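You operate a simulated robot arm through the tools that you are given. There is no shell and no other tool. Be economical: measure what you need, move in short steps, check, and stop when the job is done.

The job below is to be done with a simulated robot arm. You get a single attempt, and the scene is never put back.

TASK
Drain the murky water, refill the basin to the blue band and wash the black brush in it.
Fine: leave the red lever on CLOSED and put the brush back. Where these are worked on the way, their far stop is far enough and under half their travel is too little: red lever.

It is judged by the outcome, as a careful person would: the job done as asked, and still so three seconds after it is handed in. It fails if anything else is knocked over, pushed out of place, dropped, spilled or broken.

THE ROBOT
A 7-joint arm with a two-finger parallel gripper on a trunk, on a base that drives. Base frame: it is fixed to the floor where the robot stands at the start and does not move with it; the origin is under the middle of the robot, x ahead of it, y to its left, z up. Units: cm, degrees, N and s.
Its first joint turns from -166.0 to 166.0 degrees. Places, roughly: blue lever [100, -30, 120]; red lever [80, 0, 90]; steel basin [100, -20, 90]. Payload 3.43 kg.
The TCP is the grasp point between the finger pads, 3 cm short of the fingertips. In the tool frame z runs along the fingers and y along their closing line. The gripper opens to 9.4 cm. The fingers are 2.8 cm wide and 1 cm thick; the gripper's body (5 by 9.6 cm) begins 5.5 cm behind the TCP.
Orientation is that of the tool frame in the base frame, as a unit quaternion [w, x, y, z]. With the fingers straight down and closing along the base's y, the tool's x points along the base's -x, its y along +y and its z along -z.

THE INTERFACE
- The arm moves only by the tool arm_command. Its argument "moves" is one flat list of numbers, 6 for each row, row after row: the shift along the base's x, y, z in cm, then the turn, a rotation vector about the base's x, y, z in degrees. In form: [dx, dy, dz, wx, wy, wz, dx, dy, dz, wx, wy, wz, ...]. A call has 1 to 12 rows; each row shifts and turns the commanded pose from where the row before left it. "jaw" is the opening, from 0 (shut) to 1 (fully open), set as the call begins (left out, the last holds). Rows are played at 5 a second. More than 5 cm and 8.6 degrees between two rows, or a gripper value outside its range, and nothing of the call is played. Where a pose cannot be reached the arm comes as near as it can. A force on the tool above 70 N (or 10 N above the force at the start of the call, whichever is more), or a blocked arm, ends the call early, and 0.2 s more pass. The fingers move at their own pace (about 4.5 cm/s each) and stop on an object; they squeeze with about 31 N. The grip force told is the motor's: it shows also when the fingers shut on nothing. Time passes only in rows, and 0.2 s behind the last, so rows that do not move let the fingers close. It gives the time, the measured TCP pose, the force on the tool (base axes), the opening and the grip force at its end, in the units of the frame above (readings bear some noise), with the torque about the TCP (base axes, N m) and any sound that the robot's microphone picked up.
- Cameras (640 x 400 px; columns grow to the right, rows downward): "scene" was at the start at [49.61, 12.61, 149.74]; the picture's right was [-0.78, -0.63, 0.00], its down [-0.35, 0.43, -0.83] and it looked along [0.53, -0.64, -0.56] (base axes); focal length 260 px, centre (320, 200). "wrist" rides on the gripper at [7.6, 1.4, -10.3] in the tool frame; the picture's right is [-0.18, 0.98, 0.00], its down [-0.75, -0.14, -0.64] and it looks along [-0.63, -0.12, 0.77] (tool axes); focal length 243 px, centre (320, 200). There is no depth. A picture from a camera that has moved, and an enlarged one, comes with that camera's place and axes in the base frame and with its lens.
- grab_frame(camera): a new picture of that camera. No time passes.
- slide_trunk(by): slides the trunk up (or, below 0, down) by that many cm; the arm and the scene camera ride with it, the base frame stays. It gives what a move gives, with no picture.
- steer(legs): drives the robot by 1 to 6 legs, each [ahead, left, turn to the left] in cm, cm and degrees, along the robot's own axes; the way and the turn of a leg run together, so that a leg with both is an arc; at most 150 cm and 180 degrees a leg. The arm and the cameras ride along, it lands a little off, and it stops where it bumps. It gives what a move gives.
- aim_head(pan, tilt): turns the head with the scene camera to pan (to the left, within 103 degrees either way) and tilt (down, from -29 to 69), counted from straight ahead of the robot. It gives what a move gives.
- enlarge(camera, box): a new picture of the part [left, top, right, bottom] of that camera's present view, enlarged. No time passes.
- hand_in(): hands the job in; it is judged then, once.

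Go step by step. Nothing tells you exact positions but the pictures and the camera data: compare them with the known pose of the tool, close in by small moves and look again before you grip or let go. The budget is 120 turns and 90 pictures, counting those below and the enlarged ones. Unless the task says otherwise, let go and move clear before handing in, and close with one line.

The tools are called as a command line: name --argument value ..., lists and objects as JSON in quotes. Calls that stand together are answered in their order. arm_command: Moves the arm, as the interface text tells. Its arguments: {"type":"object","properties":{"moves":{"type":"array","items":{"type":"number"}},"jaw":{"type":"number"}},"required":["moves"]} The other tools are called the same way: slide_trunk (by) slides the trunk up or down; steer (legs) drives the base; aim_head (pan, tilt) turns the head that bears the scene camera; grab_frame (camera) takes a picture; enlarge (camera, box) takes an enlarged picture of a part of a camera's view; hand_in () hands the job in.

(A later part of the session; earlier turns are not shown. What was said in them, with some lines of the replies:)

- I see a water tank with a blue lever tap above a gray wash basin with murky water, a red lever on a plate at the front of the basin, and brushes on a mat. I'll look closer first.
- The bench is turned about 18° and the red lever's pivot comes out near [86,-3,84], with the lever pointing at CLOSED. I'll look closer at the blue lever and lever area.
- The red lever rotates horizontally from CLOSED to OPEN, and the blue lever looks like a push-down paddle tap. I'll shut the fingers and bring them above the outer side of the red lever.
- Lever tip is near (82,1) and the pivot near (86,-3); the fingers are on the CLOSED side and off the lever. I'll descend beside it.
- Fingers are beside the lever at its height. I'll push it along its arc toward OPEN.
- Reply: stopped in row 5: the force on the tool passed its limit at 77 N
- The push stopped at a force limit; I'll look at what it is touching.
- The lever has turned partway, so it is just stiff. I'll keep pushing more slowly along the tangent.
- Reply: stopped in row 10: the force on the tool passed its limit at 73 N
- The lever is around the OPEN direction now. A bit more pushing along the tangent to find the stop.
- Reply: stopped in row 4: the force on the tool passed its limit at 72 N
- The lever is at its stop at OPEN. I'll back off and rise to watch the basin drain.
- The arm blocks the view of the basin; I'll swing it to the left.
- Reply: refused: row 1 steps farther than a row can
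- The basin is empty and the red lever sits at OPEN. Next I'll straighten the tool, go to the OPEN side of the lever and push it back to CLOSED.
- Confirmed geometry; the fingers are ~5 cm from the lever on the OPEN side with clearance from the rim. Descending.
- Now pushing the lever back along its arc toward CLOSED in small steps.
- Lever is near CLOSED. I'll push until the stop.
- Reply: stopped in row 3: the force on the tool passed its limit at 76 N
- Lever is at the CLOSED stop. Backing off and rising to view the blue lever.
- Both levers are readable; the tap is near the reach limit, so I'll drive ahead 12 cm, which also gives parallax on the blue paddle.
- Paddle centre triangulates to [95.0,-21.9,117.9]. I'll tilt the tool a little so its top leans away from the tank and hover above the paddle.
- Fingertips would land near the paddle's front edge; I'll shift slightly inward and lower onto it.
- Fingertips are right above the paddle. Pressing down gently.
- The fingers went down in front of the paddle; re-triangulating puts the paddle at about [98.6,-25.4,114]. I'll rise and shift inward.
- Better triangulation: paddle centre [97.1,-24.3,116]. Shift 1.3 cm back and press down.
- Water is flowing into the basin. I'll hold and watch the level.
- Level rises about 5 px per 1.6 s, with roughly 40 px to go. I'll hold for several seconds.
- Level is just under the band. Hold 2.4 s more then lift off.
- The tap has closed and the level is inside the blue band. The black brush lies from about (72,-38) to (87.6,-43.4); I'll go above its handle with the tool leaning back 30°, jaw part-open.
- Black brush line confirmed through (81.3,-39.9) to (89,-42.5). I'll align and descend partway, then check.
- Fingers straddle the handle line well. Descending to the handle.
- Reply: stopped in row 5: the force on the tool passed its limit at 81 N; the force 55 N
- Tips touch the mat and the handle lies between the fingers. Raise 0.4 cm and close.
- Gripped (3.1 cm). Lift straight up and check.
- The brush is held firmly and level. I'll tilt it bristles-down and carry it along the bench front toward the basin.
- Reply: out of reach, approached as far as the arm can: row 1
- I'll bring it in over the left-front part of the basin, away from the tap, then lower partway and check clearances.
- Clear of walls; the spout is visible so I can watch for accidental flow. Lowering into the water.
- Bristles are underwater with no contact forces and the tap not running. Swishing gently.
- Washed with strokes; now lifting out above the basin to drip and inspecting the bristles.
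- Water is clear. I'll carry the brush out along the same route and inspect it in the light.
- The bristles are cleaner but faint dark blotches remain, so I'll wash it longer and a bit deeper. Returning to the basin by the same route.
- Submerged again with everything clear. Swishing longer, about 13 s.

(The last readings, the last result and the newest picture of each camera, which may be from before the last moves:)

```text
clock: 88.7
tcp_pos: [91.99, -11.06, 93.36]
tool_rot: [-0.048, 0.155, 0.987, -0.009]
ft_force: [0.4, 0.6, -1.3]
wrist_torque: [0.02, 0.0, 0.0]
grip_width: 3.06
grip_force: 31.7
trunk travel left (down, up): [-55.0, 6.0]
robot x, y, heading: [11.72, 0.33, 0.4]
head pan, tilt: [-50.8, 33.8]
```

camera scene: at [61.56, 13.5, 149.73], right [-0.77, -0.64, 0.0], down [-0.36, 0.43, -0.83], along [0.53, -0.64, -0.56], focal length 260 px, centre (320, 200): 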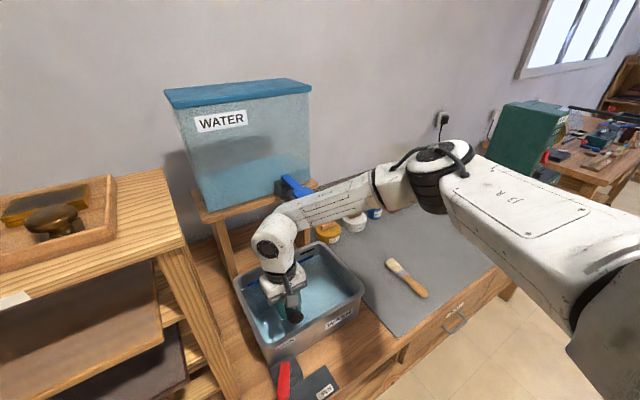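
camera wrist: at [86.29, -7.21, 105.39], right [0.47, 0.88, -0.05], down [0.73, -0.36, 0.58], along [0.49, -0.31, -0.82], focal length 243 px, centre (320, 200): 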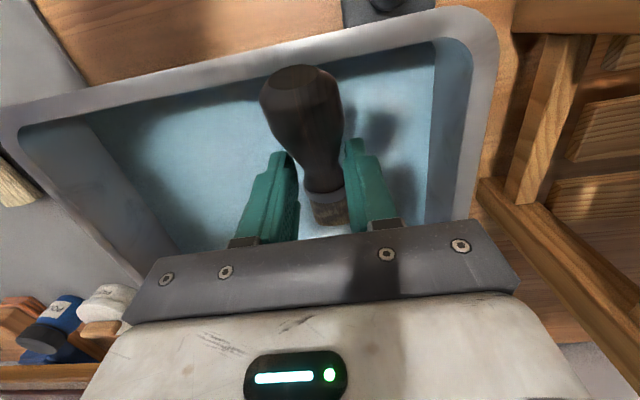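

Thirteen seconds of clean strokes done. Lifting, dripping briefly, and returning over the mat to inspect.

arm_command --moves '[0, 0, 2, 0, 0, 0, 0, 0, 3, 0, 0, 0, 0, 0, 3, 0, 0, 0, 0, 0, 3, 0, 0, 0, 0, 0, 3, 0, 0, 0, 0, 0, 0, 0, 0, 0, 0, 0, 0, 0, 0, 0, 0, 0, 0, 0, 0, 0, 0, 0, 0, 0, 0, 0, 0, 0, 0, 0, 0, 0]'

arm_command --moves '[-2.3, -1.75, 0, 0, 0, 0, -2.3, -1.75, 0, 0, 0, 0, -2.3, -1.75, 0, 0, 0, 0, -2.2, -1.75, 0, 0, 0, 0, -1.1, -3.4, 0, 0, 0, 0, -1.1, -3.4, 0, 0, 0, 0, -1.1, -3.4, 0, 0, 0, 0, -1.1, -3.4, 0, 0, 0, 0, -1.1, -3.4, 0, 0, 0, 0, -1.0, -3.3, 0, 0, 0, 0, 0, 0, 0, 0, 0, 0]'

arm_command --moves '[0, 0, -1, -2.36, -7.22, 0, 0, 0, -1, -2.36, -7.22, 0, 0, 0, -1, -2.36, -7.22, 0, 0, 0, -1, -2.36, -7.22, 0, 0, 0, -1, -1.2, -3.6, 0, 0, 0, 0, 0, 0, 0]'

enlarge --camera "scene" --box '[370, 215, 430, 275]'

grab_frame --camera "scene"

```text
clock: 90.9
tcp_pos: [92.14, -10.76, 107.42]
tool_rot: [-0.048, 0.157, 0.986, -0.01]
ft_force: [0.7, 0.3, -0.5]
wrist_torque: [0.0, 0.0, 0.0]
grip_width: 3.09
grip_force: 31.0
trunk travel left (down, up): [-55.0, 6.0]
robot x, y, heading: [12.49, 0.45, 0.5]
head pan, tilt: [-50.8, 33.8]
```

```text
clock: 93.3
tcp_pos: [76.26, -38.22, 107.44]
tool_rot: [-0.047, 0.156, 0.987, -0.009]
ft_force: [-0.6, -0.6, 0.6]
wrist_torque: [0.02, 0.0, 0.01]
grip_width: 3.08
grip_force: 31.0
trunk travel left (down, up): [-55.0, 6.0]
robot x, y, heading: [12.21, 0.5, 0.8]
head pan, tilt: [-50.8, 33.8]
```

```text
clock: 94.7
tcp_pos: [76.52, -38.27, 102.33]
tool_rot: [0.245, 0.156, 0.955, -0.056]
ft_force: [0.3, -0.3, -0.6]
wrist_torque: [-0.01, 0.02, 0.0]
grip_width: 3.1
grip_force: 31.2
trunk travel left (down, up): [-55.0, 6.0]
robot x, y, heading: [11.74, 0.26, 0.7]
head pan, tilt: [-50.8, 33.8]
```

```text
6.67 times, centred on (400, 245) of scene
camera zoom: at [61.53, 13.49, 149.74], right [-0.77, -0.64, 0.0], down [-0.36, 0.43, -0.83], along [0.53, -0.64, -0.56], focal length 1730 px, centre (-213, -100)
```

zoom: 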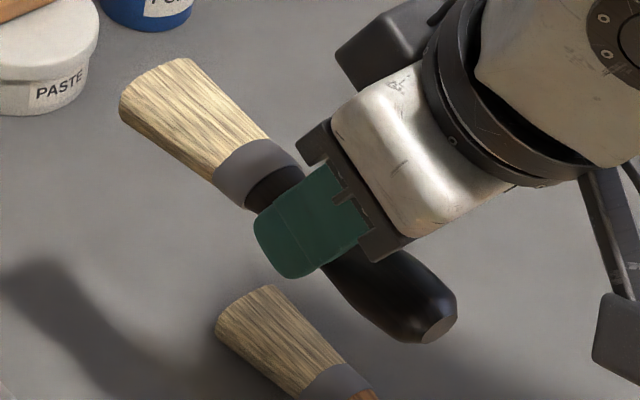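

```text
18 pictures are left
camera scene: at [61.53, 13.49, 149.74], right [-0.77, -0.64, 0.0], down [-0.36, 0.43, -0.83], along [0.53, -0.64, -0.56], focal length 260 px, centre (320, 200)
```

scene: 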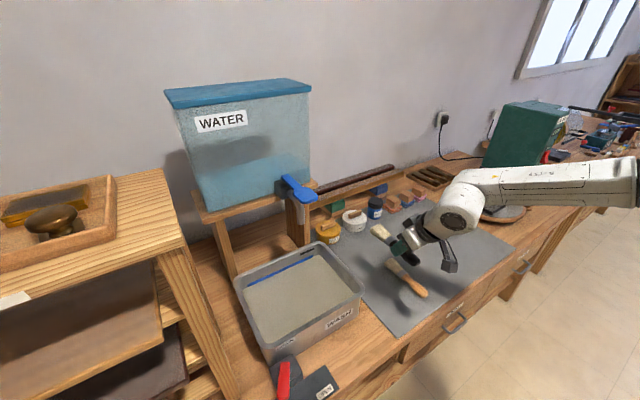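

The bristles are clean now; the used water clouded from the washing as expected. Lowering the brush to its original spot.

arm_command --moves '[0, 0, -4, -0.25, -0.8, 0, 0, 0, -4, 0, 0, 0, 0, 0, -4, 0, 0, 0, 0, 0, -3, 0, 0, 0, 0, 0, -1.5, 0, 0, 0, 0, 0, -1, 0, 0, 0, 0, 0, -0.6, 0, 0, 0, 0, 0, 0, 0, 0, 0]'

enlarge --camera "scene" --box '[350, 230, 440, 320]'

```text
clock: 96.5
tcp_pos: [76.47, -38.38, 84.18]
tool_rot: [0.251, 0.156, 0.954, -0.057]
ft_force: [-0.5, -0.8, -1.5]
wrist_torque: [0.01, 0.03, -0.01]
grip_width: 3.09
grip_force: 30.2
trunk travel left (down, up): [-55.0, 6.0]
robot x, y, heading: [12.04, 0.15, 0.4]
head pan, tilt: [-50.8, 33.8]
```

```text
4.44 times, centred on (395, 275) of scene
camera zoom: at [61.54, 13.49, 149.74], right [-0.77, -0.64, 0.0], down [-0.36, 0.43, -0.83], along [0.53, -0.64, -0.56], focal length 1154 px, centre (-13, -133)
```

zoom: 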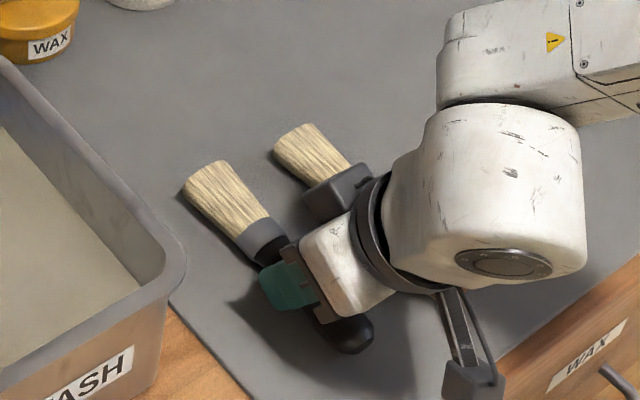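

It is back where it lay, just above the mat. Releasing.

arm_command --moves '[0, 0, -0.1, 0, 0, 0, 0, 0, 0, 0, 0, 0]'

arm_command --moves '[0, 0, 0, 0, 0, 0, 0, 0, 0, 0, 0, 0, 0, 0, 0, 0, 0, 0]' --jaw 0.47

arm_command --moves '[-0.5, 0.16, 1, 0, 0, 0, -1, 0.3, 2, 0, 0, 0, -1.5, 0.5, 3, 0, 0, 0, -1, 0.3, 4, 0, 0, 0, 0, 0, 4, 0, 0, 0, 0, 0, 4, 0, 0, 0, -2, 0, 4, 0, 0, 0, -2, 0, 4, 0, 0, 0]'

grab_frame --camera "scene"

enlarge --camera "scene" --box '[220, 220, 440, 400]'

```text
clock: 97.1
tcp_pos: [76.66, -38.3, 84.25]
tool_rot: [0.251, 0.156, 0.954, -0.057]
ft_force: [0.5, 0.1, -2.2]
wrist_torque: [0.01, 0.0, 0.0]
grip_width: 3.1
grip_force: 31.2
trunk travel left (down, up): [-55.0, 6.0]
robot x, y, heading: [11.86, 0.03, 0.8]
head pan, tilt: [-50.8, 33.8]
```

```text
clock: 97.9
tcp_pos: [76.56, -38.42, 84.21]
tool_rot: [0.252, 0.154, 0.954, -0.056]
ft_force: [-0.9, 0.0, -0.2]
wrist_torque: [0.05, 0.02, 0.0]
grip_width: 4.41
grip_force: 0.0
trunk travel left (down, up): [-55.0, 6.0]
robot x, y, heading: [12.21, 0.62, 0.8]
head pan, tilt: [-50.8, 33.8]
```

```text
clock: 99.7
tcp_pos: [68.79, -36.29, 109.84]
tool_rot: [0.252, 0.156, 0.954, -0.049]
ft_force: [0.3, -0.5, -0.2]
wrist_torque: [-0.02, 0.01, -0.05]
grip_width: 4.41
grip_force: 0.1
trunk travel left (down, up): [-55.0, 6.0]
robot x, y, heading: [12.29, 0.34, 0.9]
head pan, tilt: [-50.8, 33.8]
```

```text
16 pictures are left
camera scene: at [61.52, 13.54, 149.73], right [-0.77, -0.64, 0.0], down [-0.36, 0.43, -0.83], along [0.53, -0.64, -0.56], focal length 260 px, centre (320, 200)
```

scene: 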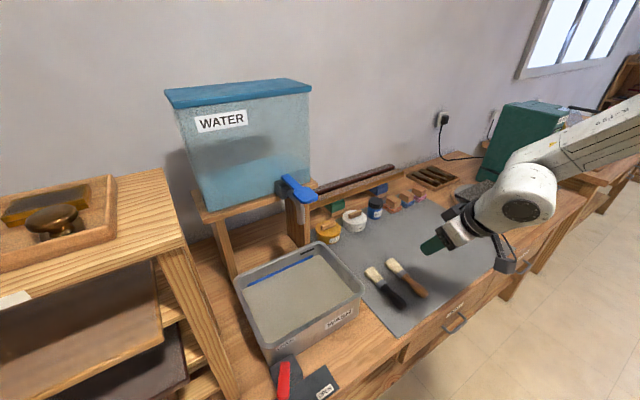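

```text
2.22 times, centred on (330, 310) of scene
camera zoom: at [61.52, 13.54, 149.73], right [-0.77, -0.64, 0.0], down [-0.36, 0.43, -0.83], along [0.53, -0.64, -0.56], focal length 577 px, centre (298, -44)
```

zoom: 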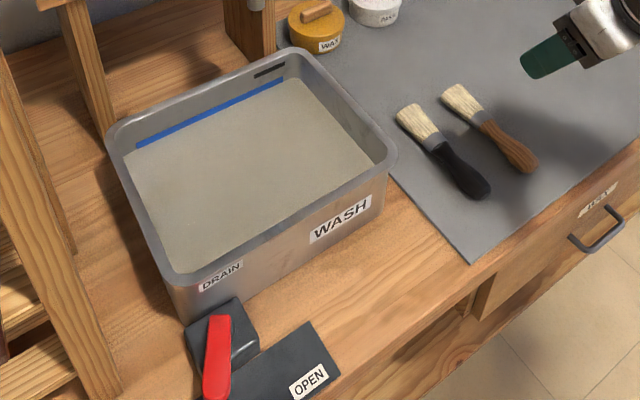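

The clean brush is back in its place, the red lever is on CLOSED, the tap is shut and the water stands at the blue band. Handing in.

hand_in

```text
The job is handed in.
```

I drained the murky water, refilled the basin to the blue band and washed the black brush clean. The brush is back in its place and the red lever is on CLOSED. The water left in the basin is cloudy again from washing the brush.
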